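You operate a simulated robot arm through the tools that you are given. There is no shell and no other tool. Be economical: measure what you need, move in short steps, check, and stop when the job is done.

You run a simulated robot arm. Do the job below in one go: nothing can be reset, and whatever is moved stays where it is left.

JOB
Swap in the full bottle, then draw a wet strip of 40 cm.
Fine: stand the empty blue bottle on the bench, seat the green bottle down in the bottle dock, set the length dial and stroke the tape lever once, roll cover shut, fingers clear of the mouth. Pinch no finger, drop nothing heavy, dent nothing, knock nothing over. Set down upright: blue bottle.

Only the result counts: the job must be done as asked and must still hold three seconds after the hand-in. Knocking over, shifting, dropping, spilling or breaking anything else fails it. Lids that push on must go on centred and level and be pressed home; caps that screw on are set level and turned clockwise until they are tight.

ROBOT AND FRAMES
A 6-joint arm with a two-finger parallel gripper, fixed in place. Base frame: the origin is at the foot of the arm, x ahead of it, y to its left, z up; the work surface is at about z = 800. Lengths are in mm, angles in degrees, forces in N, time in s.
With the tool pointing down near the work surface it reaches from about 240 to 640 mm from the base axis. Its first joint turns from -66.0 to 66.0 degrees. Payload 2.7 kg.
The TCP is the grasp point between the finger pads, 23 mm short of the fingertips. In the tool frame z runs along the fingers and y along their closing line. Largest opening 94 mm; finger width 38, thickness 10; the body of the gripper, 54 by 96 mm, starts 39 mm behind the TCP.
Orientation is that of the tool frame in the base frame, as a unit quaternion [x, y, z, w]. With the fingers straight down and closing along the base's y, the tool's x points along the base's -x, its y along +y and its z along -z.

CONTROLS
- The arm moves only by the tool servo_tool. Its argument "deltas" is a list of rows, each an object (a shift or turn left out is 0, a gripper value left out holds the last) with "xyz": the shift along the tool's x, y, z in mm, a list of three; "rotation": the turn, a rotation vector about the tool's x, y, z in degrees, a list of three; "jaw": the gripper command, from -1 (shut) to 1 (fully open), values between in proportion. In form: [{"xyz": [tx, ty, tz], "rotation": [ax, ay, az], "jaw": jaw}, ...]. A call has 1 to 8 rows; each row shifts and turns the commanded pose from where the row before left it, along the tool's axes as they then stand. A row lasts 0.2 s, in which the tool goes at most 50 mm and 8.6 degrees; a call with a longer step from one row to the next is refused whole, and so is a gripper value outside its range. Where a pose cannot be reached the arm comes as near as it can. A force on the tool above 90 N (or 10 N above the force at the start of the call, whichever is more), or a blocked arm, ends the call early, and 0.2 s more pass. The fingers move at their own pace (about 45 mm/s each) and stop on an object; they squeeze with about 28 N. The grip force told is the motor's: it shows also when the fingers shut on nothing. Time passes only in rows, and 0.2 s behind the last, so rows that do not move let the fingers close. The reply holds the time, the measured pose of the TCP, the force on the tool along the base axes, the opening and the grip force, in the units named above and with some noise, with the torque about the TCP (base axes, N m) and any sound that the robot's microphone picked up, and new pictures: "pictures" is both (left out), scene, wrist or none.
- Cameras (640 x 400 px; columns grow to the right, rows downward): "scene" is fixed at [73.2, -427.9, 1423.3]; the picture's right is [0.87, -0.49, 0.00], its down [-0.23, -0.41, -0.88] and it looks along [0.43, 0.77, -0.47] (base axes); focal length 304 px, centre (320, 200). "wrist" rides on the gripper at [86, 16, -74] in the tool frame; the picture's right is [-0.18, 0.98, 0.00], its down [-0.58, -0.11, -0.81] and it looks along [-0.79, -0.15, 0.59] (tool axes); focal length 243 px, centre (320, 200). There is no depth. A picture from a camera that has moved, and an enlarged one, comes with that camera's place and axes in the base frame and with its lens. The place of the scene camera against the robot may be out by one fixed shift of up to 18 mm in any direction.
- close_up(camera, box): a new picture of the part [left, top, right, bottom] of that camera's present view, enlarged. The clock stands still meanwhile.
- job_done(): hands the job in; it is judged then, once.

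Go step by step. Nothing tells you positions but the pictures and the camera data: compare them with the known pose of the tool, close in by small moves and look again before you grip or let go. The budget is 120 turns and 200 pictures, counting those below and the enlarged ones. Unless the task says otherwise, let go and move clear before handing in, and close with one line.

The tools are called after "Emit:" by a JSON object that holds its "op" and its "data". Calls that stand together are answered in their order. servo_tool: Moves the arm, as the interface text tells. Its arguments: {"type":"object","properties":{"deltas":{"type":"array","items":{"type":"object","properties":{"xyz":{"type":"array","items":{"type":"number"}},"rotation":{"type":"array","items":{"type":"number"}},"jaw":{"type":"number"}}}},"pictures":{"type":"string","enum":["both","scene","wrist","none"]}},"required":["deltas"]} The other tools are called the same way: close_up (camera, box) takes an enlarged picture of a part of a camera's view; job_done () hands the job in.

At the start:

```text
time_s: 0.0
position: [316.8, 165.9, 1263.4]
orientation: [0.001, 1.0, -0.002, -0.001]
wrist_force: [0.3, -0.6, 0.0]
torque: [-0.04, 0.02, 0.03]
finger_gap: 93.8
grasp_force: 0.1
```

scene: 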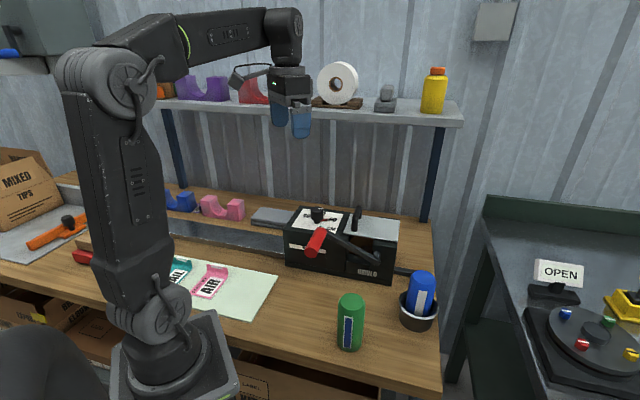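
wrist: 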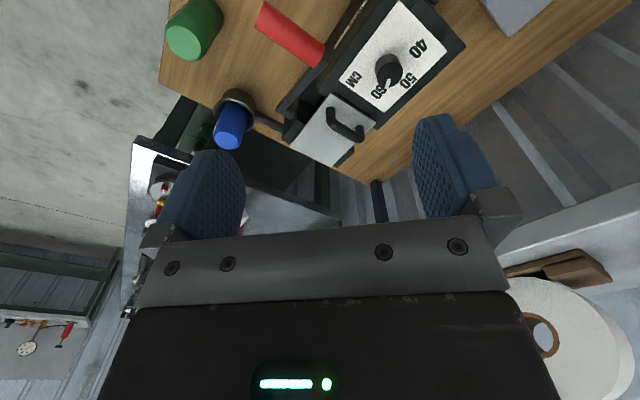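

I see a tape dispenser with a dial, a red lever, a blue bottle tilted in a dock at the right, and a green bottle on the bench. I'll look closer first.

Emit:
{"op": "close_up", "data": {"camera": "scene", "box": [240, 180, 460, 360]}}

Emit:
{"op": "close_up", "data": {"camera": "wrist", "box": [130, 0, 470, 210]}}

```text
2.22 times, centred on (350, 270) of scene
camera zoom: at [73.2, -427.9, 1423.3], right [0.87, -0.49, 0.0], down [-0.23, -0.41, -0.88], along [0.43, 0.77, -0.47], focal length 675 px, centre (253, 44)
```

zoom: 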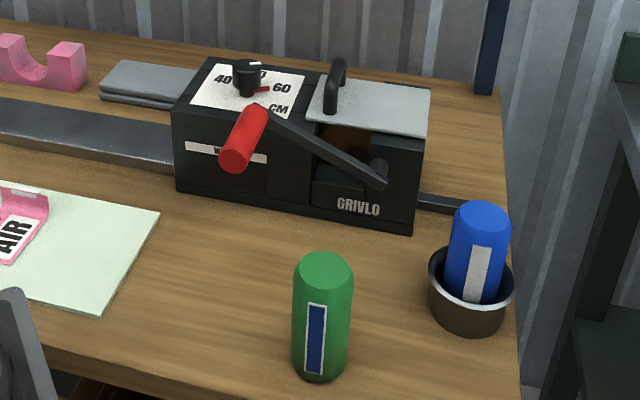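

```text
1.88 times, centred on (300, 105) of wrist
camera zoom: at [230.8, 181.3, 1337.5], right [0.18, 0.98, 0.0], down [0.58, -0.11, 0.81], along [0.79, -0.15, -0.59], focal length 457 px, centre (358, 379)
```

zoom: 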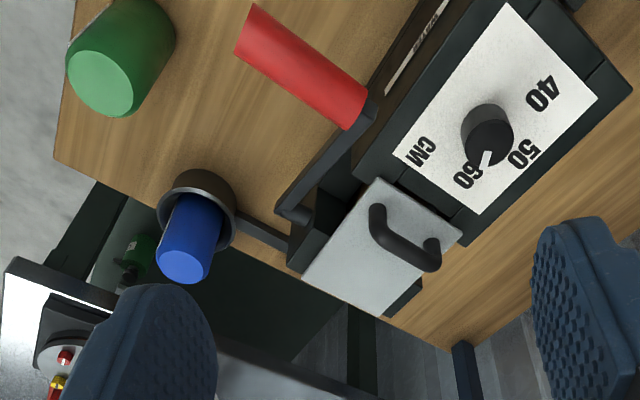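

The dispenser sits at about 45° to the base, the blue bottle in the dock at about (515,-62) and the green bottle at about (345,-44). The dial points to 60. I'm moving closer to look at the dock.

Emit:
{"op": "servo_tool", "data": {"deltas": [{"xyz": [-16, -32.6, 19], "jaw": 1}, {"xyz": [-16, -32.6, 19]}, {"xyz": [-16, -32.6, 19]}, {"xyz": [-16, -32.6, 19]}, {"xyz": [-16, -32.6, 19]}, {"xyz": [-16, -32.6, 19]}, {"xyz": [-16, -32.6, 19]}]}}

Emit:
{"op": "close_up", "data": {"camera": "scene", "box": [270, 190, 410, 290]}}

```text
time_s: 1.6
position: [428.3, -64.3, 1128.7]
orientation: [-0.001, 1.0, 0.0, 0.001]
wrist_force: [0.3, 0.6, -0.1]
torque: [-0.02, -0.04, -0.01]
finger_gap: 94.1
grasp_force: 0.1
camera wrist: at [341.8, -48.5, 1203.5], right [0.18, 0.98, 0.0], down [0.58, -0.11, 0.81], along [0.79, -0.15, -0.59], focal length 243 px, centre (320, 200)
```

scene: 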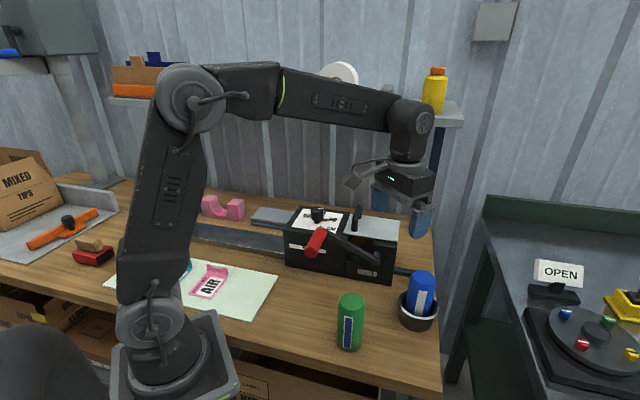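
wrist: 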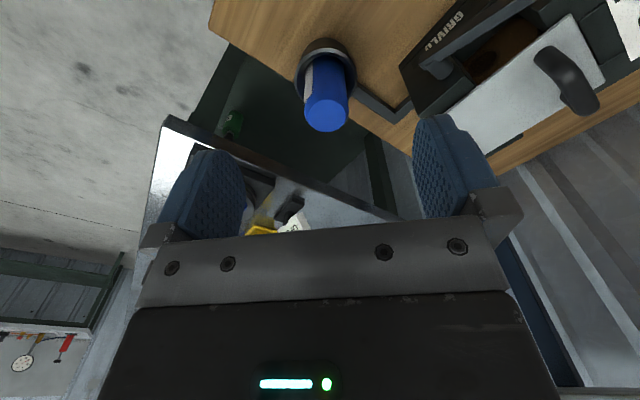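

```text
4.00 times, centred on (340, 240) of scene
camera zoom: at [73.2, -427.9, 1423.3], right [0.87, -0.49, 0.0], down [-0.23, -0.41, -0.88], along [0.43, 0.77, -0.47], focal length 1214 px, centre (240, 40)
```

zoom: 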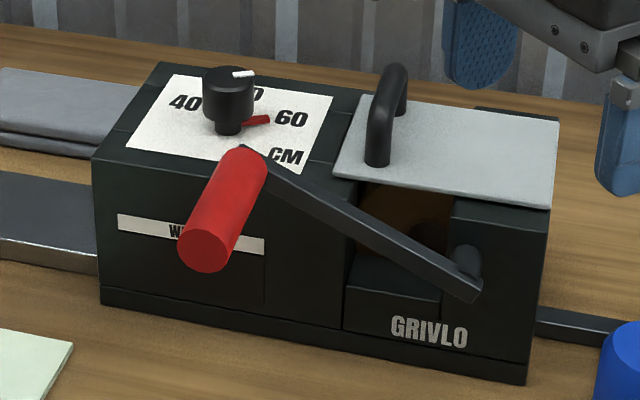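

Triangulating, the blue bottle top is at about (531,-76,924). I'm moving above it to verify.

Emit:
{"op": "servo_tool", "data": {"deltas": [{"xyz": [-25.7, -3, 30]}, {"xyz": [-25.7, -3, 30]}, {"xyz": [-25.7, -3, 30]}, {"xyz": [-25.7, -3, 30]}]}}

```text
time_s: 2.6
position: [531.7, -76.4, 1009.2]
orientation: [0.0, 1.0, 0.0, 0.001]
wrist_force: [0.7, 1.2, 0.7]
torque: [0.01, 0.0, 0.01]
finger_gap: 94.3
grasp_force: 0.1
camera wrist: at [444.9, -59.7, 1083.8], right [0.18, 0.98, 0.0], down [0.58, -0.11, 0.81], along [0.79, -0.15, -0.59], focal length 243 px, centre (320, 200)
```

scene: 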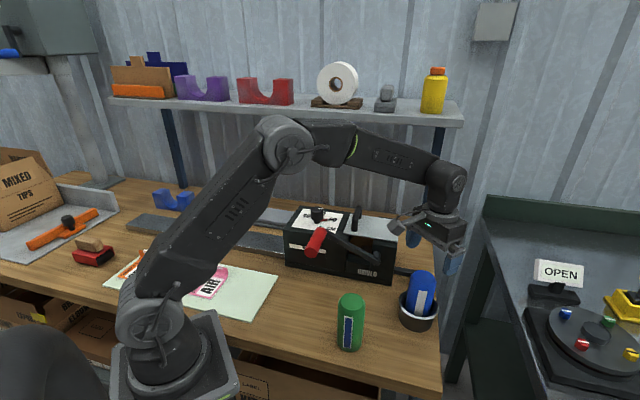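
wrist: 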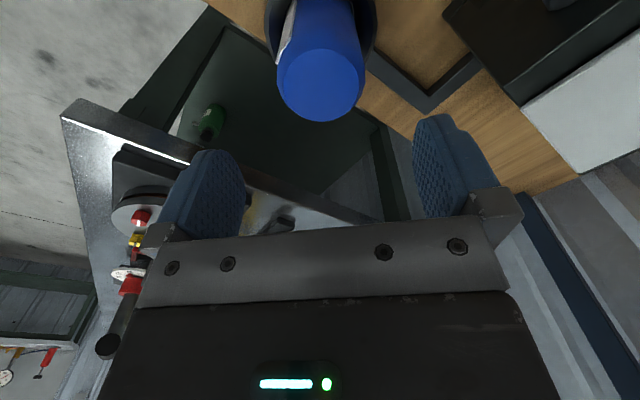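

The second triangulation agrees on (531,-76,924), and the gripper is centred over it. I'm descending and gripping.

Emit:
{"op": "servo_tool", "data": {"deltas": [{"xyz": [0, 0, 38], "jaw": 1}, {"xyz": [0, 0, 38]}, {"xyz": [0, 0, 36]}, {}], "pictures": "both"}}

```text
time_s: 3.6
position: [532.0, -76.5, 899.9]
orientation: [0.0, 1.0, 0.0, 0.001]
wrist_force: [0.4, 0.2, -0.3]
torque: [0.01, 0.02, 0.02]
finger_gap: 94.0
grasp_force: 0.0
camera wrist: at [445.3, -59.4, 974.0], right [0.18, 0.98, 0.0], down [0.58, -0.11, 0.81], along [0.79, -0.15, -0.59], focal length 243 px, centre (320, 200)
```

scene: 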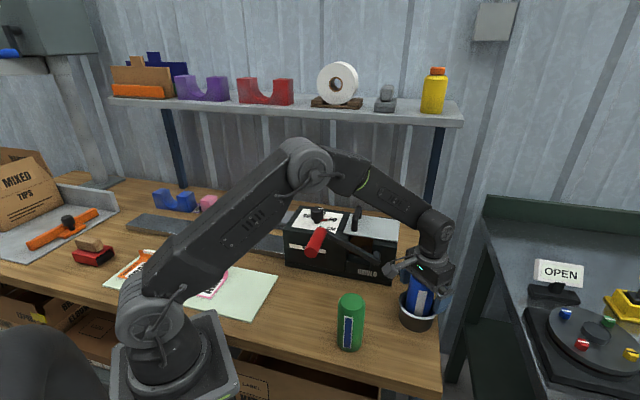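
wrist: 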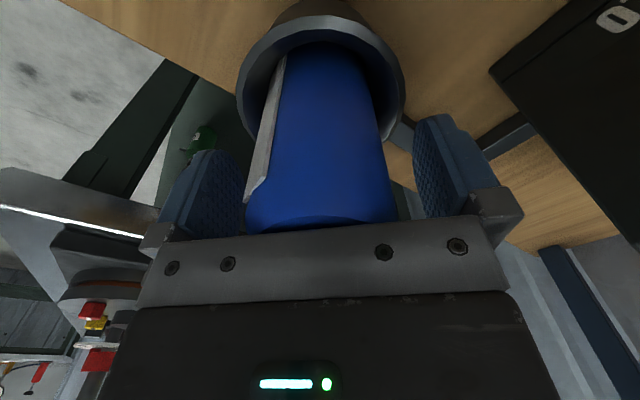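

The bottle is between the pads. I'm closing the gripper.

Emit:
{"op": "servo_tool", "data": {"deltas": [{"xyz": [0, 0, 3], "jaw": -1}, {}, {}, {}, {}], "pictures": "wrist"}}

```text
time_s: 4.8
position: [533.5, -74.2, 897.2]
orientation: [0.0, 1.0, 0.0, 0.002]
wrist_force: [0.0, 5.4, 18.5]
torque: [0.42, 0.13, -0.05]
finger_gap: 57.4
grasp_force: 27.9
camera wrist: at [446.3, -58.5, 971.5], right [0.18, 0.98, 0.0], down [0.58, -0.11, 0.81], along [0.79, -0.15, -0.59], focal length 243 px, centre (320, 200)
```

wrist: 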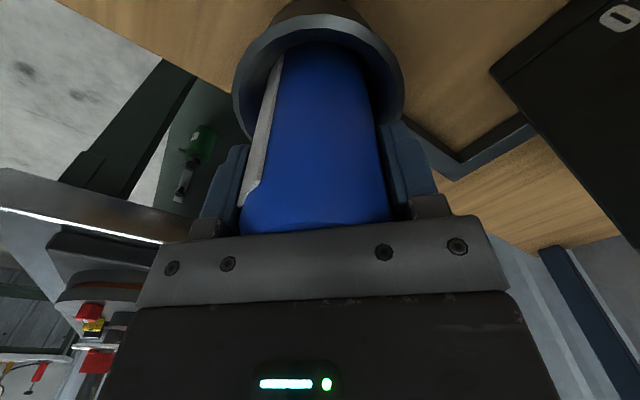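

Gripped at 57.4 mm. I'm lifting slowly.

Emit:
{"op": "servo_tool", "data": {"deltas": [{"xyz": [-0.5, 1.5, -8]}, {"xyz": [0, 0, -15]}, {"xyz": [0, 0, -20]}], "pictures": "both"}}

```text
time_s: 5.6
position: [530.5, -74.9, 937.7]
orientation: [0.0, 1.0, 0.0, -0.001]
wrist_force: [-0.2, -0.5, -1.1]
torque: [-0.02, 0.02, -0.02]
finger_gap: 57.4
grasp_force: 28.5
camera wrist: at [445.2, -58.6, 1012.9], right [0.18, 0.98, 0.0], down [0.58, -0.11, 0.81], along [0.79, -0.15, -0.59], focal length 243 px, centre (320, 200)
```

scene: 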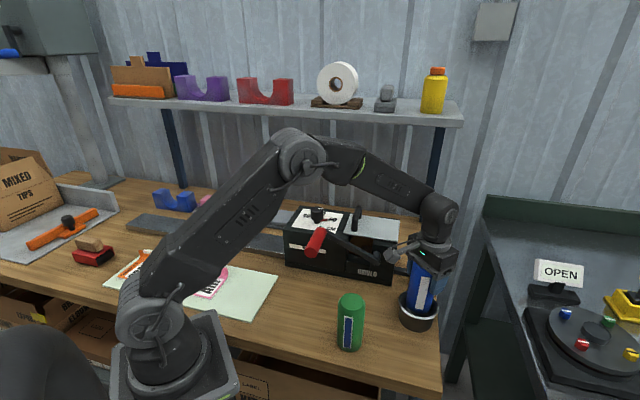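
wrist: 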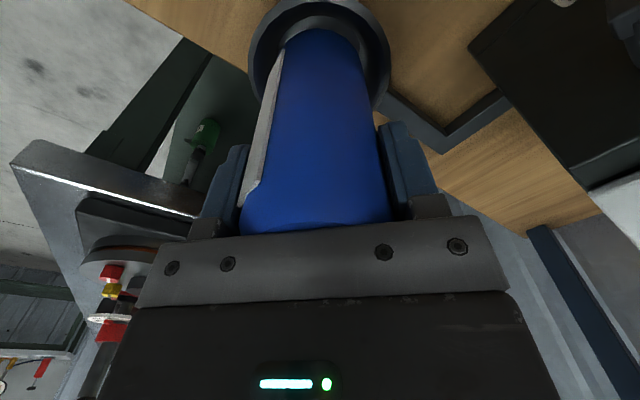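

Lifted freely. I'm raising clear of the rim, then moving toward the free spot at (415,-115).

Emit:
{"op": "servo_tool", "data": {"deltas": [{"xyz": [0, 0, -30]}, {"xyz": [0, 0, -30]}, {"xyz": [0, 0, -10]}, {"xyz": [25, -9, 0]}, {"xyz": [30, -10, 0]}, {"xyz": [30, -11, 0]}, {"xyz": [30, -11, 0]}], "pictures": "both"}}

```text
time_s: 7.2
position: [417.5, -114.7, 1006.7]
orientation: [0.0, 1.0, 0.0, 0.001]
wrist_force: [-0.1, 0.2, -1.9]
torque: [-0.01, 0.02, 0.0]
finger_gap: 57.3
grasp_force: 28.2
camera wrist: at [330.4, -98.7, 1081.8], right [0.18, 0.98, 0.0], down [0.58, -0.11, 0.81], along [0.79, -0.15, -0.59], focal length 243 px, centre (320, 200)
```

scene: 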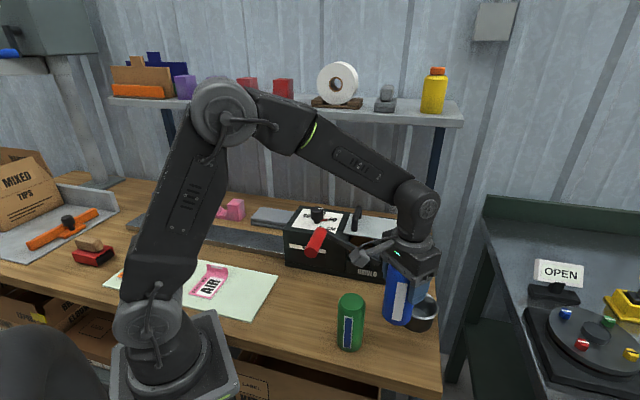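
wrist: 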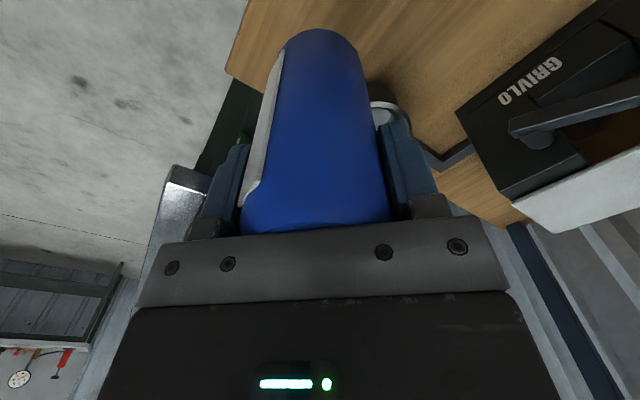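

The spot is clear and well inside the bench edges. I'm lowering to just above the expected contact height.

Emit:
{"op": "servo_tool", "data": {"deltas": [{"xyz": [0, 0, 30]}, {"xyz": [0, 0, 30]}, {"xyz": [0, 0, 25]}, {"xyz": [0, 0, 12]}, {}], "pictures": "scene"}}

Emit:
{"op": "close_up", "data": {"camera": "scene", "box": [310, 240, 470, 360]}}

```text
time_s: 8.4
position: [417.7, -114.8, 909.9]
orientation: [0.001, 1.0, 0.0, 0.0]
wrist_force: [0.8, 0.0, -1.0]
torque: [0.0, 0.01, -0.02]
finger_gap: 57.4
grasp_force: 27.9
```

scene: 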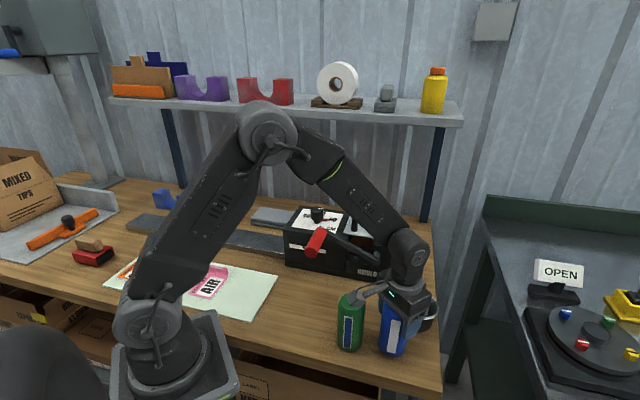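

```text
3.33 times, centred on (390, 300) of scene
camera zoom: at [73.2, -427.9, 1423.3], right [0.87, -0.49, 0.0], down [-0.23, -0.41, -0.88], along [0.43, 0.77, -0.47], focal length 1012 px, centre (87, -133)
```

zoom: 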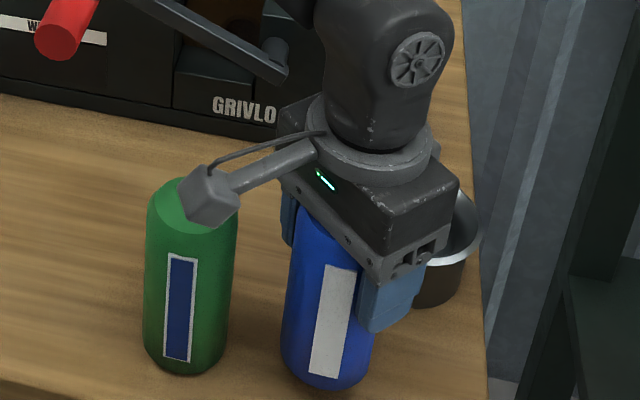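

Now fine lowering until contact.

Emit:
{"op": "servo_tool", "data": {"deltas": [{"xyz": [0, 0, 4]}, {"xyz": [0, 0, 4]}, {"xyz": [0, 0, 3]}, {}], "pictures": "none"}}

```text
time_s: 9.4
position: [418.2, -115.0, 899.5]
orientation: [0.001, 1.0, 0.0, 0.001]
wrist_force: [-0.3, -0.2, -1.3]
torque: [0.0, 0.0, -0.05]
finger_gap: 57.0
grasp_force: 28.1
```

Emit:
{"op": "servo_tool", "data": {"deltas": [{"xyz": [0, 0, 2.5]}, {"xyz": [0, 0, 2.5]}, {}], "pictures": "none"}}

```text
time_s: 10.2
position: [417.1, -113.6, 894.5]
orientation: [0.0, 1.0, 0.0, -0.001]
wrist_force: [-0.5, -0.1, -2.7]
torque: [-0.02, -0.04, 0.02]
finger_gap: 57.5
grasp_force: 28.3
```

Emit:
{"op": "servo_tool", "data": {"deltas": [{"xyz": [0, 0, 2.5]}, {"xyz": [0, 0, 2]}, {}], "pictures": "scene"}}

Emit:
{"op": "close_up", "data": {"camera": "scene", "box": [310, 240, 470, 360]}}

```text
time_s: 11.0
position: [416.4, -114.7, 890.6]
orientation: [0.0, 1.0, 0.001, 0.001]
wrist_force: [-4.5, 1.9, 16.0]
torque: [0.2, 0.42, 0.01]
finger_gap: 57.2
grasp_force: 28.1
```

scene: 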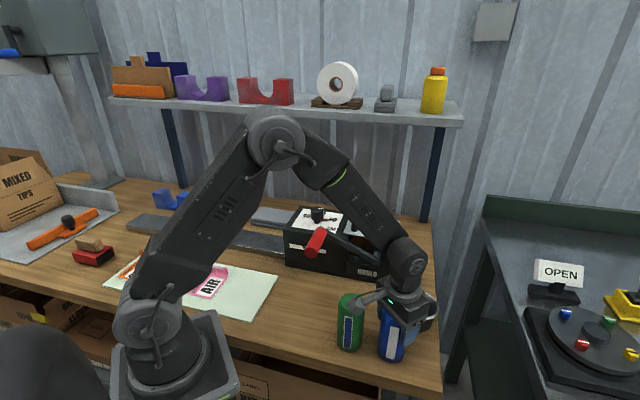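

```text
3.33 times, centred on (390, 300) of scene
camera zoom: at [72.9, -427.8, 1423.4], right [0.87, -0.49, 0.0], down [-0.23, -0.41, -0.88], along [0.43, 0.77, -0.47], focal length 1012 px, centre (87, -133)
```

zoom: 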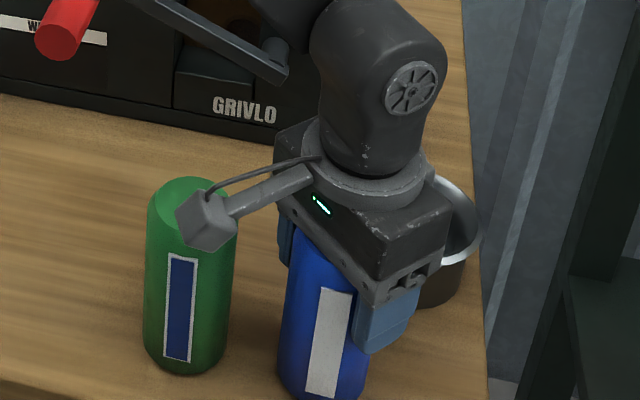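

The bottle touches the bench at TCP z ≈ 891, so it is about 117 mm tall and the dock floor is about 6 mm up. I'm easing off and releasing.

Emit:
{"op": "servo_tool", "data": {"deltas": [{"xyz": [0, 0, -0.8]}, {"jaw": 0}, {"jaw": 1}, {"jaw": 1}, {}, {"xyz": [0, 0, -5]}, {"xyz": [0, 0, -25]}, {"xyz": [0, 0, -45]}], "pictures": "none"}}

Emit:
{"op": "servo_tool", "data": {"deltas": [{"xyz": [0, 0, -45]}, {"xyz": [40, 10, -20]}, {"xyz": [40, 10, 0]}, {"xyz": [40, 10, 0]}, {"xyz": [20, 25, 0]}], "pictures": "both"}}

```text
time_s: 12.8
position: [417.3, -114.5, 966.9]
orientation: [0.001, 1.0, 0.0, 0.001]
wrist_force: [0.1, 0.5, 0.1]
torque: [0.0, -0.03, -0.01]
finger_gap: 94.0
grasp_force: 0.1
```

```text
time_s: 14.0
position: [277.8, -57.4, 1030.6]
orientation: [0.0, 1.0, 0.0, 0.001]
wrist_force: [0.8, -0.8, -0.3]
torque: [0.0, 0.01, 0.01]
finger_gap: 94.1
grasp_force: 0.1
camera wrist: at [191.9, -41.3, 1106.1], right [0.18, 0.98, 0.0], down [0.58, -0.11, 0.81], along [0.79, -0.15, -0.59], focal length 243 px, centre (320, 200)
```

scene: 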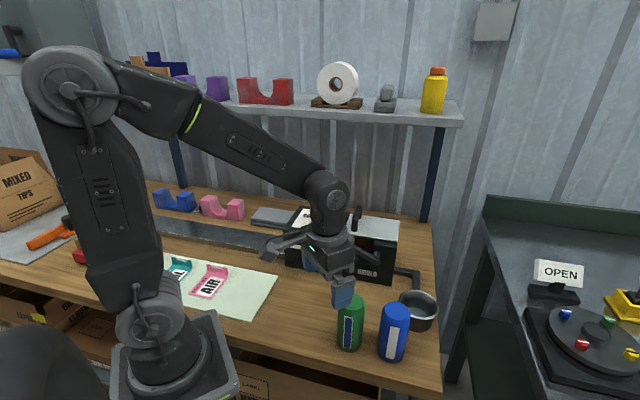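
wrist: 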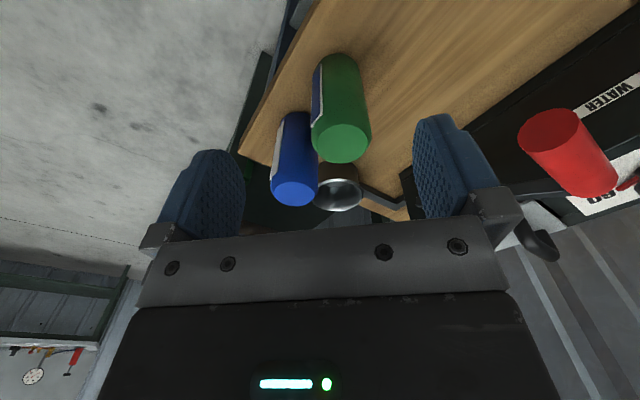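

The blue bottle stands at (415,-116). The green top is at about (350,-51) and I'm moving above it to refine that.

Emit:
{"op": "servo_tool", "data": {"deltas": [{"xyz": [-36, 3, 10]}, {"xyz": [-36, 3, 10]}, {}], "pictures": "wrist"}}

```text
time_s: 14.8
position: [351.2, -55.5, 1011.1]
orientation: [0.001, 1.0, 0.0, 0.0]
wrist_force: [0.0, -0.3, -0.3]
torque: [0.0, -0.04, -0.01]
finger_gap: 94.1
grasp_force: 0.1
camera wrist: at [264.1, -38.5, 1086.0], right [0.18, 0.98, 0.0], down [0.58, -0.11, 0.81], along [0.79, -0.15, -0.59], focal length 243 px, centre (320, 200)
```

wrist: 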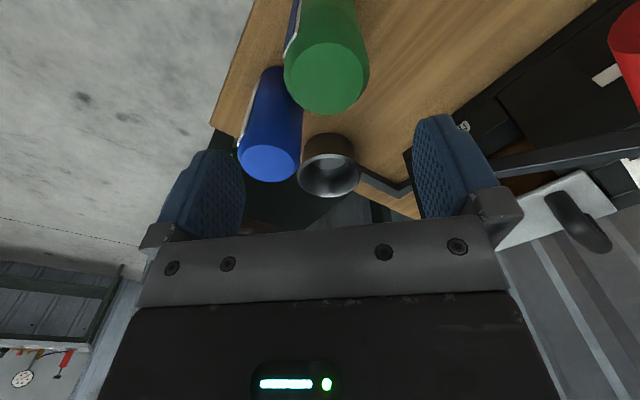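

Green is at about (347,-51) with its top at about 920. I'm correcting and descending around it.

Emit:
{"op": "servo_tool", "data": {"deltas": [{"xyz": [3, 4.5, 35]}, {"xyz": [0, 0, 35]}, {"xyz": [0, 0, 30]}, {}], "pictures": "both"}}

```text
time_s: 15.8
position: [348.3, -48.6, 910.3]
orientation: [0.0, 1.0, 0.0, 0.0]
wrist_force: [0.2, -0.5, 0.3]
torque: [-0.02, -0.01, 0.0]
finger_gap: 93.9
grasp_force: 0.0
camera wrist: at [261.4, -32.7, 984.9], right [0.18, 0.98, 0.0], down [0.58, -0.11, 0.81], along [0.79, -0.15, -0.59], focal length 243 px, centre (320, 200)
```

scene: 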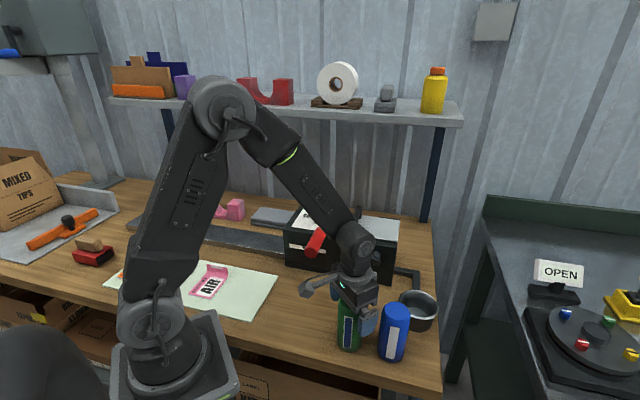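
wrist: 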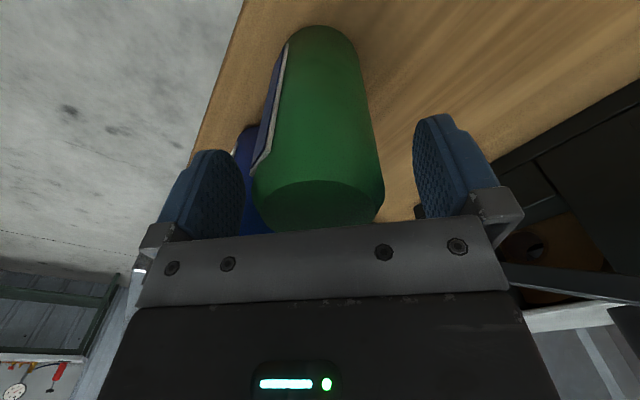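

Bottle nearly centred; a slight correction, then down and grip.

Emit:
{"op": "servo_tool", "data": {"deltas": [{"xyz": [0, -2, 15]}, {}, {"jaw": -1}, {}, {}, {}, {}], "pictures": "wrist"}}

```text
time_s: 17.4
position: [347.2, -51.3, 896.5]
orientation: [0.0, 1.0, 0.0, 0.0]
wrist_force: [-0.1, -0.4, -0.6]
torque: [-0.08, -0.03, 0.0]
finger_gap: 57.3
grasp_force: 28.0
camera wrist: at [260.4, -34.7, 970.4], right [0.18, 0.98, 0.0], down [0.58, -0.11, 0.81], along [0.79, -0.15, -0.59], focal length 243 px, centre (320, 200)
```

wrist: 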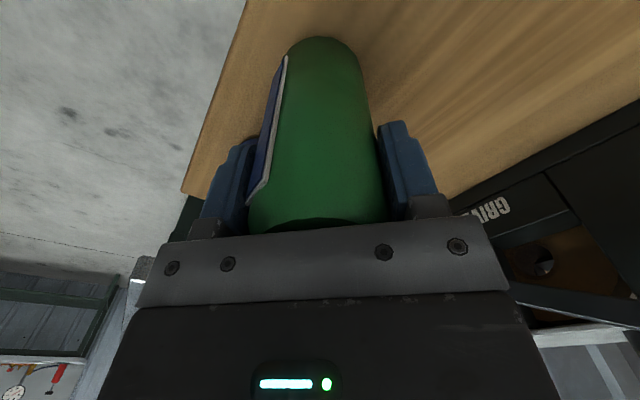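

Gripped at 57.3 mm. I'm lifting slowly and checking the weight.

Emit:
{"op": "servo_tool", "data": {"deltas": [{"xyz": [0, 0, -4]}, {"xyz": [0, 0, -8]}, {"xyz": [0, 0, -15]}, {"xyz": [0, 0, -25]}, {}], "pictures": "wrist"}}

```text
time_s: 18.6
position: [347.0, -50.2, 948.2]
orientation: [0.0, 1.0, 0.0, 0.0]
wrist_force: [0.4, 0.5, -1.6]
torque: [0.0, 0.02, -0.01]
finger_gap: 57.3
grasp_force: 28.0
camera wrist: at [260.5, -34.8, 1023.0], right [0.18, 0.98, 0.0], down [0.58, -0.11, 0.81], along [0.79, -0.15, -0.59], focal length 243 px, centre (320, 200)
```

wrist: 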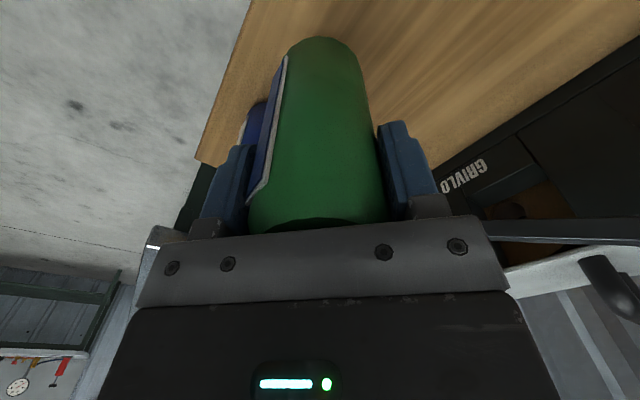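

Holding firmly and upright. I'm raising it and moving over toward the dock, above the blue bottle's height.

Emit:
{"op": "servo_tool", "data": {"deltas": [{"xyz": [0, 0, -35]}, {"xyz": [0, 0, -35]}, {"xyz": [0, 0, -20]}, {"xyz": [-30, -4, 0]}, {"xyz": [-40, -5, 0]}, {"xyz": [-40, -5, 0]}, {"xyz": [-40, -5, 0]}, {"xyz": [-35, -5, 0]}], "pictures": "both"}}

Emit:
{"op": "close_up", "data": {"camera": "scene", "box": [350, 230, 470, 350]}}

```text
time_s: 20.4
position: [531.9, -71.1, 1035.1]
orientation: [0.0, 1.0, -0.001, 0.0]
wrist_force: [1.0, 0.4, -2.3]
torque: [0.02, 0.02, 0.04]
finger_gap: 57.2
grasp_force: 28.1
camera wrist: at [446.0, -56.2, 1110.3], right [0.18, 0.98, 0.0], down [0.58, -0.11, 0.81], along [0.79, -0.15, -0.59], focal length 243 px, centre (320, 200)
```

scene: 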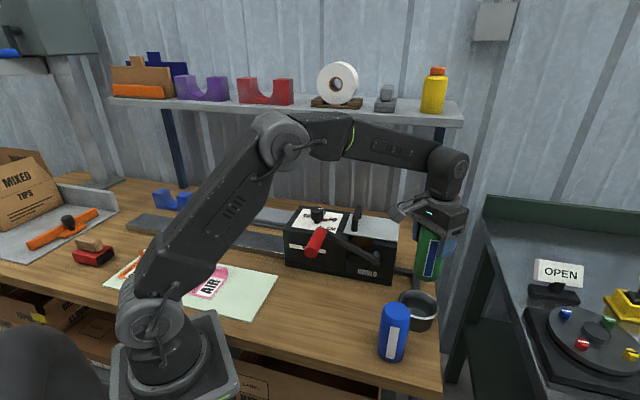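
wrist: 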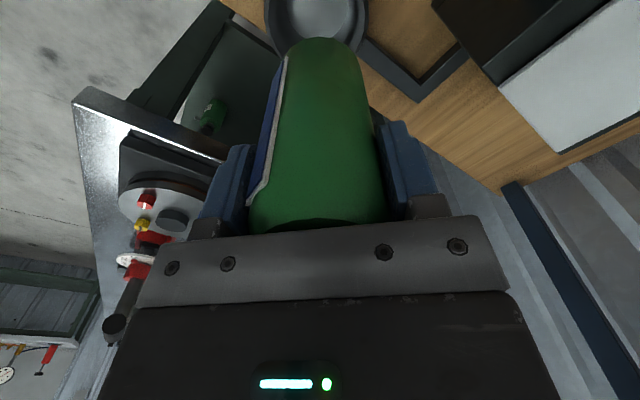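

```text
3.33 times, centred on (410, 290) of scene
camera zoom: at [73.2, -427.9, 1423.3], right [0.87, -0.49, 0.0], down [-0.23, -0.41, -0.88], along [0.43, 0.77, -0.47], focal length 1012 px, centre (20, -100)
```

zoom: 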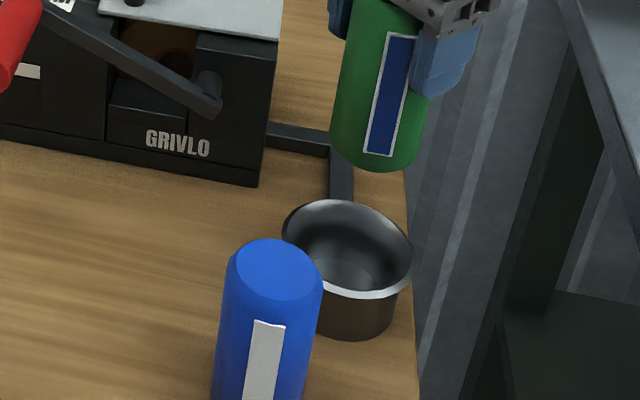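

The green bottle hangs over the open cup. I'm lining up on the blue bottle's seated position (532.5,-74.3) and lowering to the rim.

Emit:
{"op": "servo_tool", "data": {"deltas": [{"xyz": [0, -3, 30]}, {"xyz": [0, 0, 30]}, {"xyz": [0, 0, 28]}, {}], "pictures": "both"}}

Emit:
{"op": "close_up", "data": {"camera": "scene", "box": [350, 230, 470, 350]}}

```text
time_s: 21.4
position: [530.0, -76.8, 951.4]
orientation: [0.0, 1.0, 0.0, 0.0]
wrist_force: [-0.3, -0.2, -1.2]
torque: [0.02, 0.0, 0.0]
finger_gap: 57.4
grasp_force: 28.3
camera wrist: at [443.9, -60.1, 1025.6], right [0.18, 0.98, 0.0], down [0.58, -0.11, 0.81], along [0.79, -0.15, -0.59], focal length 243 px, centre (320, 200)
```

scene: 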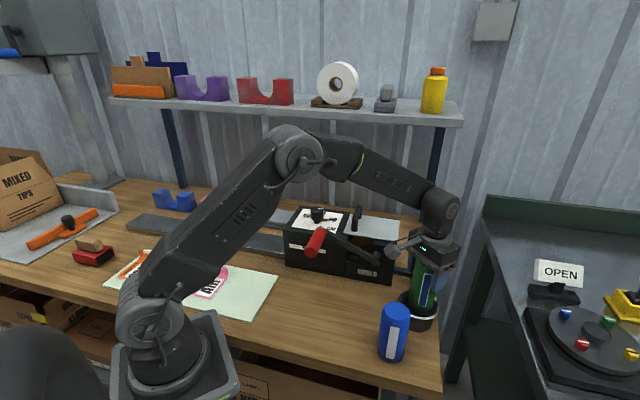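
wrist: 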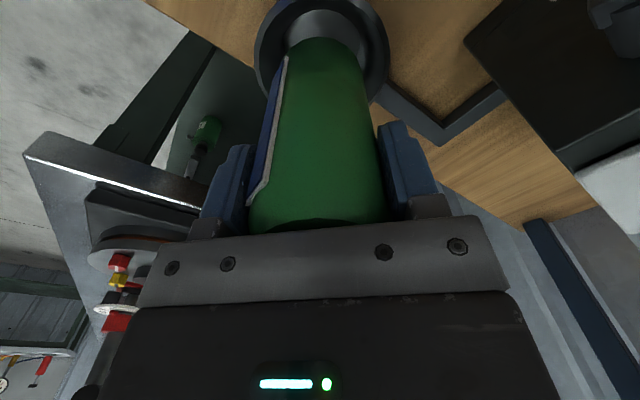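

```text
3.33 times, centred on (410, 290) of scene
camera zoom: at [73.2, -427.9, 1423.3], right [0.87, -0.49, 0.0], down [-0.23, -0.41, -0.88], along [0.43, 0.77, -0.47], focal length 1012 px, centre (20, -100)
```

zoom: 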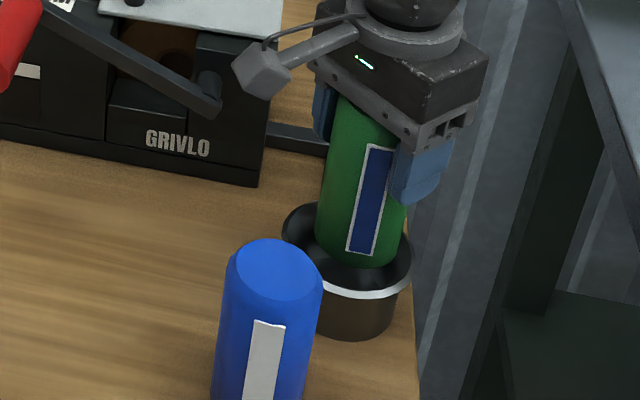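

Well aligned. I'm lowering slowly into the cup and watching the force.

Emit:
{"op": "servo_tool", "data": {"deltas": [{"xyz": [0, 0, 10]}, {"xyz": [0, 0, 10]}, {"xyz": [0, 0, 10]}, {"xyz": [0, 0, 6]}, {}], "pictures": "wrist"}}

```text
time_s: 22.6
position: [531.1, -75.5, 913.7]
orientation: [0.0, 1.0, 0.001, 0.001]
wrist_force: [2.3, 5.9, -2.0]
torque: [0.43, -0.18, 0.02]
finger_gap: 57.4
grasp_force: 28.8
camera wrist: at [445.1, -59.7, 988.1], right [0.18, 0.98, 0.0], down [0.58, -0.11, 0.81], along [0.79, -0.15, -0.59], focal length 243 px, centre (320, 200)
```

wrist: 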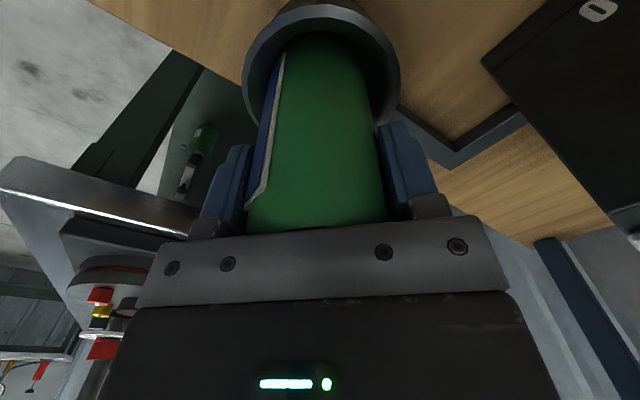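

Light side contact with the seat. I'm shifting a touch +y/+x and continuing down.

Emit:
{"op": "servo_tool", "data": {"deltas": [{"xyz": [-1, 1.5, 0]}, {"xyz": [0, 0, 4]}, {"xyz": [0, 0, 4]}, {}], "pictures": "none"}}

```text
time_s: 23.6
position: [532.6, -76.9, 905.8]
orientation: [0.0, 1.0, 0.001, -0.001]
wrist_force: [-2.6, 4.7, -0.4]
torque: [0.27, 0.17, -0.04]
finger_gap: 57.3
grasp_force: 27.7
```

Emit:
{"op": "servo_tool", "data": {"deltas": [{"xyz": [0.5, 1.5, 2]}, {"xyz": [0, 0, 2]}, {"xyz": [0, 0, 2]}, {}], "pictures": "none"}}

```text
time_s: 24.6
position: [531.9, -74.4, 899.9]
orientation: [0.0, 1.0, 0.0, 0.0]
wrist_force: [-1.2, 0.2, 0.7]
torque: [-0.04, 0.08, -0.02]
finger_gap: 57.4
grasp_force: 27.4
```

Emit:
{"op": "servo_tool", "data": {"deltas": [{"xyz": [0, 0, 2]}, {"xyz": [0, 0, 2]}, {}], "pictures": "none"}}

```text
time_s: 25.4
position: [533.4, -75.7, 898.2]
orientation: [0.0, 1.0, 0.001, 0.002]
wrist_force: [-9.3, -2.3, 28.1]
torque: [-0.3, 0.09, -0.03]
finger_gap: 57.3
grasp_force: 28.0
```

Bottomed out with 28 N. I'm easing off, releasing, and rising for a look.

Emit:
{"op": "servo_tool", "data": {"deltas": [{"xyz": [0, 0, -2]}, {"jaw": 0}, {"jaw": 1}, {}, {}, {"xyz": [0, 0, -30]}, {"xyz": [0, 0, -45]}, {"xyz": [0, 0, -45]}], "pictures": "both"}}

Emit:
{"op": "close_up", "data": {"camera": "scene", "box": [350, 230, 470, 350]}}

```text
time_s: 27.2
position: [531.1, -75.2, 1015.9]
orientation: [0.001, 1.0, 0.0, -0.001]
wrist_force: [-0.1, 0.1, 0.2]
torque: [-0.01, 0.0, 0.01]
finger_gap: 93.9
grasp_force: 0.1
camera wrist: at [445.0, -58.5, 1092.2], right [0.18, 0.98, 0.0], down [0.58, -0.11, 0.81], along [0.79, -0.15, -0.59], focal length 243 px, centre (320, 200)
```

scene: 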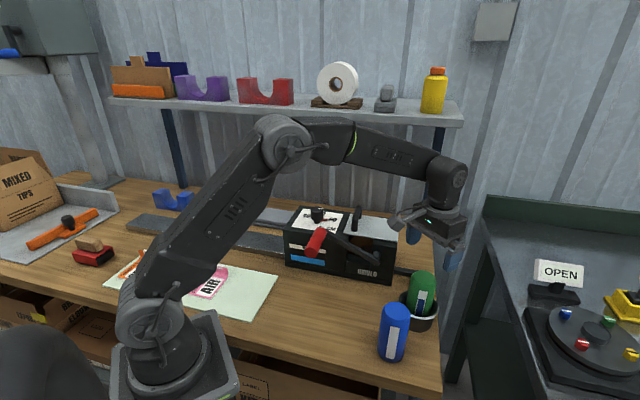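
wrist: 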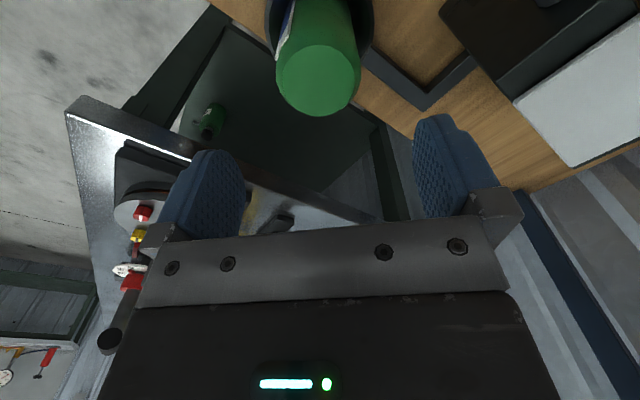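

```text
3.33 times, centred on (410, 290) of scene
camera zoom: at [73.2, -427.9, 1423.3], right [0.87, -0.49, 0.0], down [-0.23, -0.41, -0.88], along [0.43, 0.77, -0.47], focal length 1012 px, centre (20, -100)
```

zoom: 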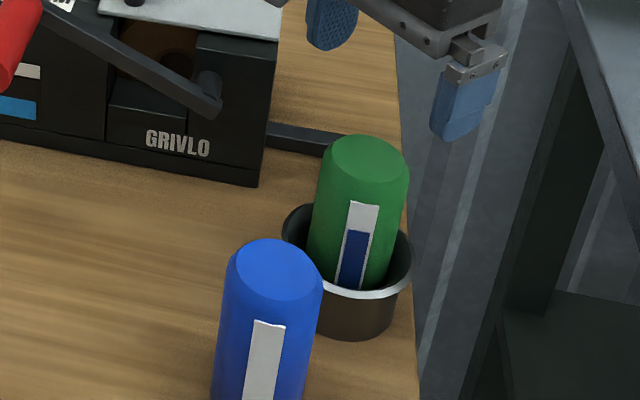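

The water gauge has gone blue, so the green bottle is seated and feeding. Next I'll inspect the dial, cover and lever from above.

Emit:
{"op": "servo_tool", "data": {"deltas": [{"xyz": [23.9, 38.7, -14.2]}, {"xyz": [23.9, 38.7, -14.2]}, {"xyz": [23.9, 38.7, -14.2]}, {"xyz": [23.9, 38.7, -14.2]}, {"xyz": [23.9, 38.7, -14.2]}, {"xyz": [23.9, 38.7, -14.2]}, {"xyz": [23.9, 38.7, -14.2]}, {"xyz": [23.9, 38.7, -14.2]}], "pictures": "wrist"}}

Emit:
{"op": "close_up", "data": {"camera": "wrist", "box": [160, 0, 480, 200]}}

```text
time_s: 29.0
position: [338.8, 234.5, 1131.0]
orientation: [0.001, 1.0, 0.0, 0.0]
wrist_force: [-0.1, -0.1, 0.6]
torque: [-0.05, -0.01, -0.01]
finger_gap: 93.9
grasp_force: 0.1
camera wrist: at [252.1, 251.2, 1206.2], right [0.19, 0.98, 0.0], down [0.58, -0.11, 0.81], along [0.79, -0.15, -0.59], focal length 243 px, centre (320, 200)
```

wrist: 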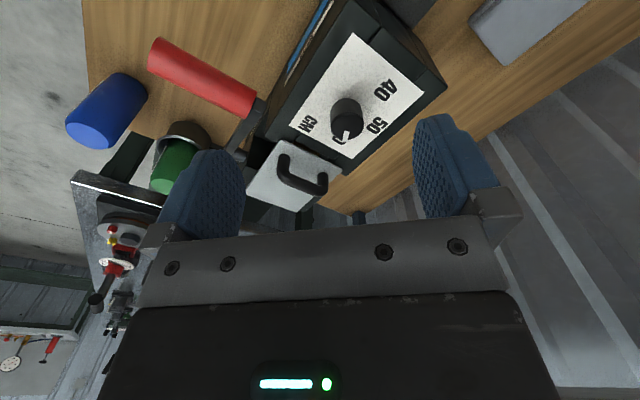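

```text
2.00 times, centred on (320, 100) of wrist
camera zoom: at [252.1, 251.2, 1206.2], right [0.19, 0.98, 0.0], down [0.58, -0.11, 0.81], along [0.79, -0.15, -0.59], focal length 485 px, centre (320, 400)
```

zoom: 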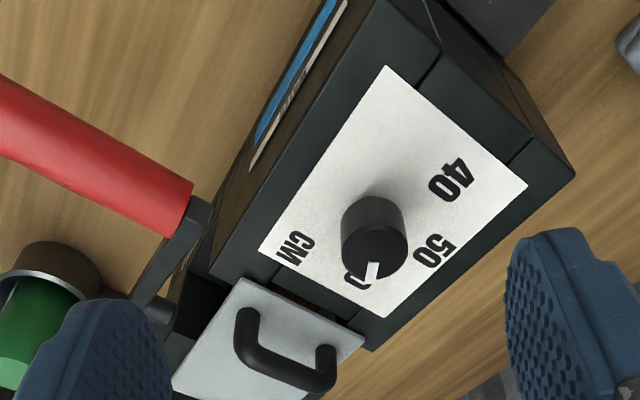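

The dial's white mark and red pointer both point at 60 (about -20° base heading), and 40 is at about +108°. I'm moving above the knob to measure it.

Emit:
{"op": "servo_tool", "data": {"deltas": [{"xyz": [-32, 5, 25]}, {"xyz": [-32, 5, 25]}, {"xyz": [-32, 5, 25]}, {}], "pictures": "wrist"}}

Emit:
{"op": "close_up", "data": {"camera": "scene", "box": [270, 190, 410, 290]}}

```text
time_s: 30.0
position: [436.4, 249.3, 1054.5]
orientation: [0.0, 1.0, 0.002, 0.0]
wrist_force: [0.0, 0.5, 0.1]
torque: [-0.04, 0.0, -0.02]
finger_gap: 93.9
grasp_force: 0.1
camera wrist: at [350.5, 265.1, 1129.0], right [0.18, 0.98, 0.0], down [0.58, -0.11, 0.81], along [0.79, -0.15, -0.59], focal length 243 px, centre (320, 200)
```

wrist: 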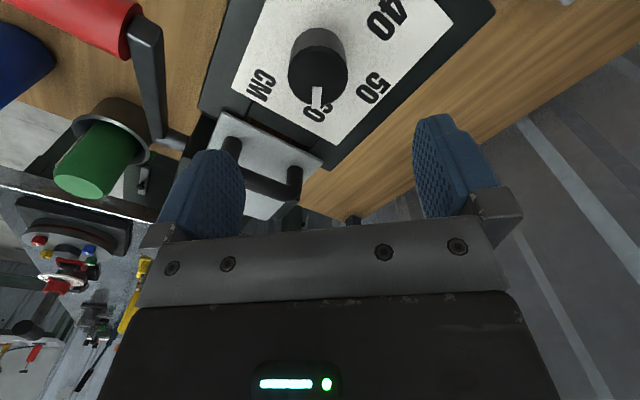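

```text
4.00 times, centred on (340, 240) of scene
camera zoom: at [73.2, -427.9, 1423.3], right [0.87, -0.49, 0.0], down [-0.23, -0.41, -0.88], along [0.43, 0.77, -0.47], focal length 1214 px, centre (240, 40)
```

zoom: 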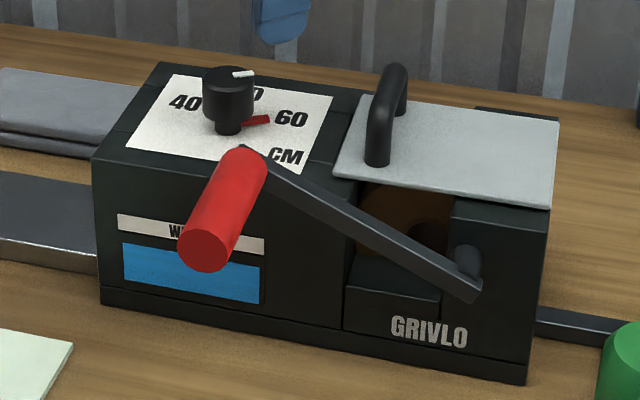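

Knob top at about (429,249,968), about 39 mm across, with the box top at about z 932. I'm pre-rotating the tool so the full dial turn fits in one grip.

Emit:
{"op": "servo_tool", "data": {"deltas": [{"xyz": [6, 0, 0], "rotation": [0, 0, 8.2], "jaw": 0.4}, {"rotation": [0, 0, 8.2]}, {"rotation": [0, 0, 8.2]}, {"rotation": [0, 0, 8.2]}, {"rotation": [0, 0, 8.2]}, {"rotation": [0, 0, 8.2]}, {"rotation": [0, 0, 8.2]}, {"rotation": [0, 0, 8.2]}], "pictures": "wrist"}}

```text
time_s: 31.8
position: [430.8, 248.8, 1056.6]
orientation: [0.543, 0.84, 0.0, 0.0]
wrist_force: [0.6, 0.0, 0.1]
torque: [-0.02, 0.0, 0.0]
finger_gap: 66.1
grasp_force: 0.0
camera wrist: at [410.3, 335.1, 1132.0], right [0.97, 0.24, 0.0], down [0.14, -0.58, 0.81], along [0.19, -0.78, -0.59], focal length 243 px, centre (320, 200)
```

wrist: 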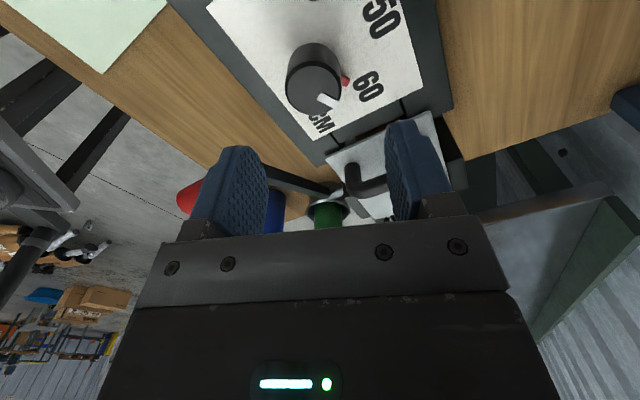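

Consistent. The knob is at (428,248,~969) and I'm descending to grip it at z ≈ 966.

Emit:
{"op": "servo_tool", "data": {"deltas": [{"xyz": [0, -2.5, 35]}, {"xyz": [0, 0, 30]}, {"xyz": [0, 0, 15]}, {}], "pictures": "both"}}

Emit:
{"op": "close_up", "data": {"camera": "scene", "box": [270, 180, 410, 280]}}

```text
time_s: 32.8
position: [429.4, 249.2, 978.5]
orientation: [0.541, 0.841, 0.0, 0.0]
wrist_force: [-0.2, 0.2, -0.1]
torque: [0.01, 0.02, 0.01]
finger_gap: 65.7
grasp_force: 0.0
camera wrist: at [407.3, 334.1, 1053.1], right [0.97, 0.24, 0.0], down [0.14, -0.58, 0.81], along [0.19, -0.78, -0.59], focal length 243 px, centre (320, 200)
```

scene: 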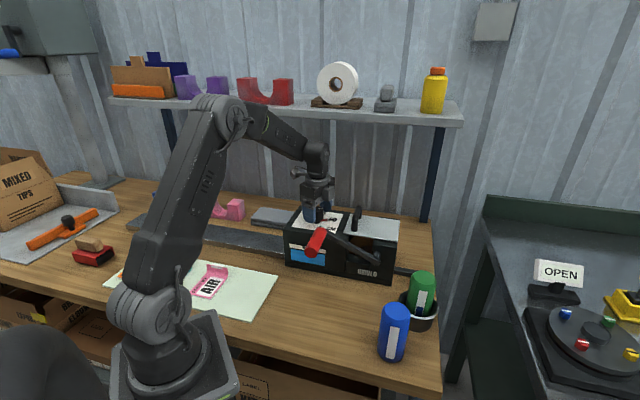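
wrist: 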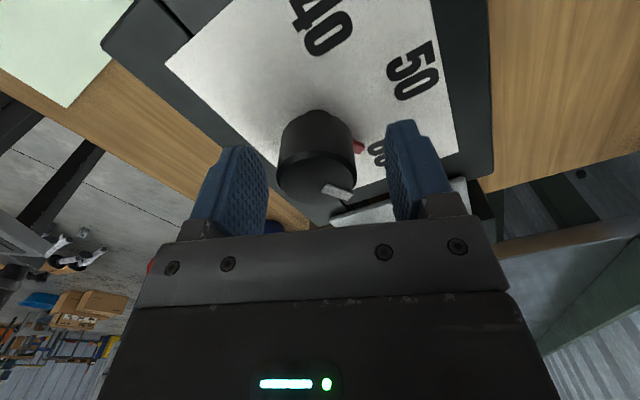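

```text
4.00 times, centred on (340, 230) of scene
camera zoom: at [73.2, -427.9, 1423.3], right [0.87, -0.49, 0.0], down [-0.23, -0.41, -0.88], along [0.43, 0.77, -0.47], focal length 1214 px, centre (240, 80)
```

zoom: 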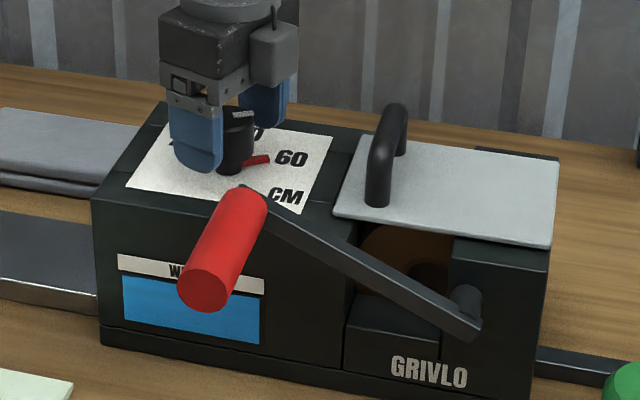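

Knob is centred. I'm going down the last bit and closing.

Emit:
{"op": "servo_tool", "data": {"deltas": [{"xyz": [0, 0, 6]}, {"xyz": [0, 0, 5]}, {"jaw": -1}, {}, {}, {}], "pictures": "wrist"}}

```text
time_s: 34.2
position: [426.7, 247.8, 967.3]
orientation: [0.542, 0.841, -0.002, -0.001]
wrist_force: [-14.5, -7.4, 3.8]
torque: [-0.03, 0.08, 0.01]
finger_gap: 37.9
grasp_force: 44.9
camera wrist: at [406.6, 333.3, 1041.0], right [0.97, 0.24, 0.0], down [0.14, -0.57, 0.81], along [0.19, -0.78, -0.59], focal length 243 px, centre (320, 200)
```

wrist: 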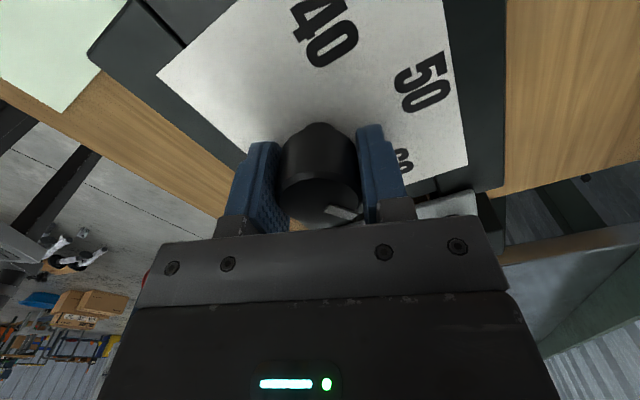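

Gripped on the knob. I'm relaxing the side load and then turning counter-clockwise (seen from above) by the first 64°.

Emit:
{"op": "servo_tool", "data": {"deltas": [{"xyz": [0, -1.5, 0]}, {"rotation": [0, 0, -8]}, {"rotation": [0, 0, -8]}, {"rotation": [0, 0, -8]}, {"rotation": [0, 0, -8]}, {"rotation": [0, 0, -8]}, {"rotation": [0, 0, -8]}, {"rotation": [0, 0, -8]}], "pictures": "both"}}

Emit:
{"op": "close_up", "data": {"camera": "scene", "box": [290, 190, 370, 240]}}

```text
time_s: 36.0
position: [428.9, 248.6, 965.9]
orientation: [0.083, 0.997, 0.002, 0.003]
wrist_force: [15.4, 10.7, -2.5]
torque: [-0.27, 0.69, -0.01]
finger_gap: 38.1
grasp_force: 45.0
camera wrist: at [345.5, 279.1, 1040.9], right [0.34, 0.94, 0.01], down [0.55, -0.21, 0.81], along [0.76, -0.27, -0.59], focal length 243 px, centre (320, 200)
```

scene: 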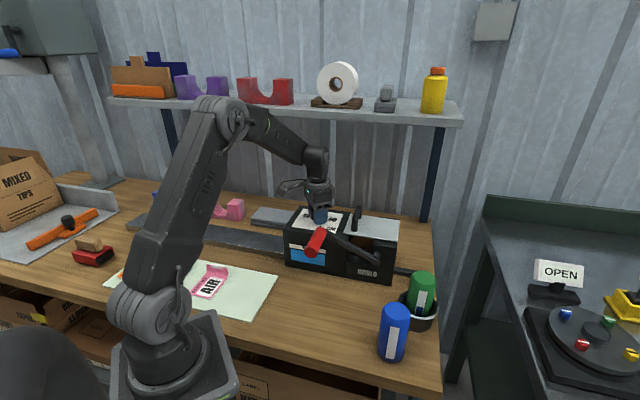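
wrist: 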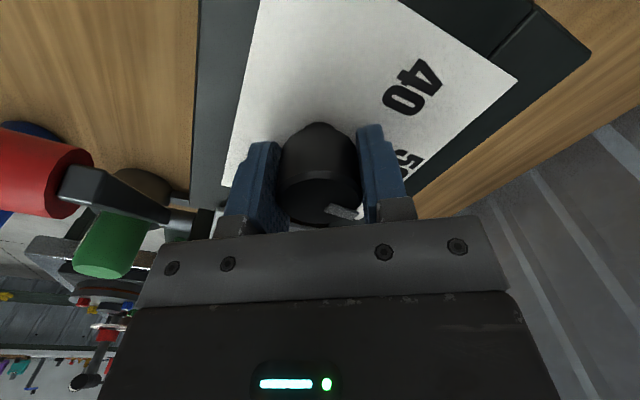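

```text
8.00 times, centred on (330, 215) of scene
camera zoom: at [73.7, -427.6, 1423.4], right [0.87, -0.49, 0.0], down [-0.23, -0.41, -0.88], along [0.43, 0.77, -0.47], focal length 2429 px, centre (240, 80)
```

zoom: 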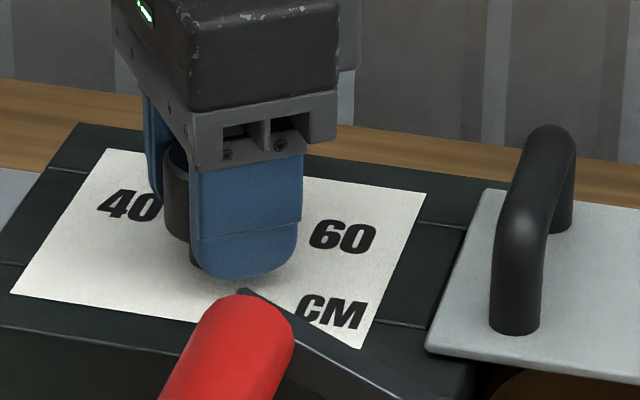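

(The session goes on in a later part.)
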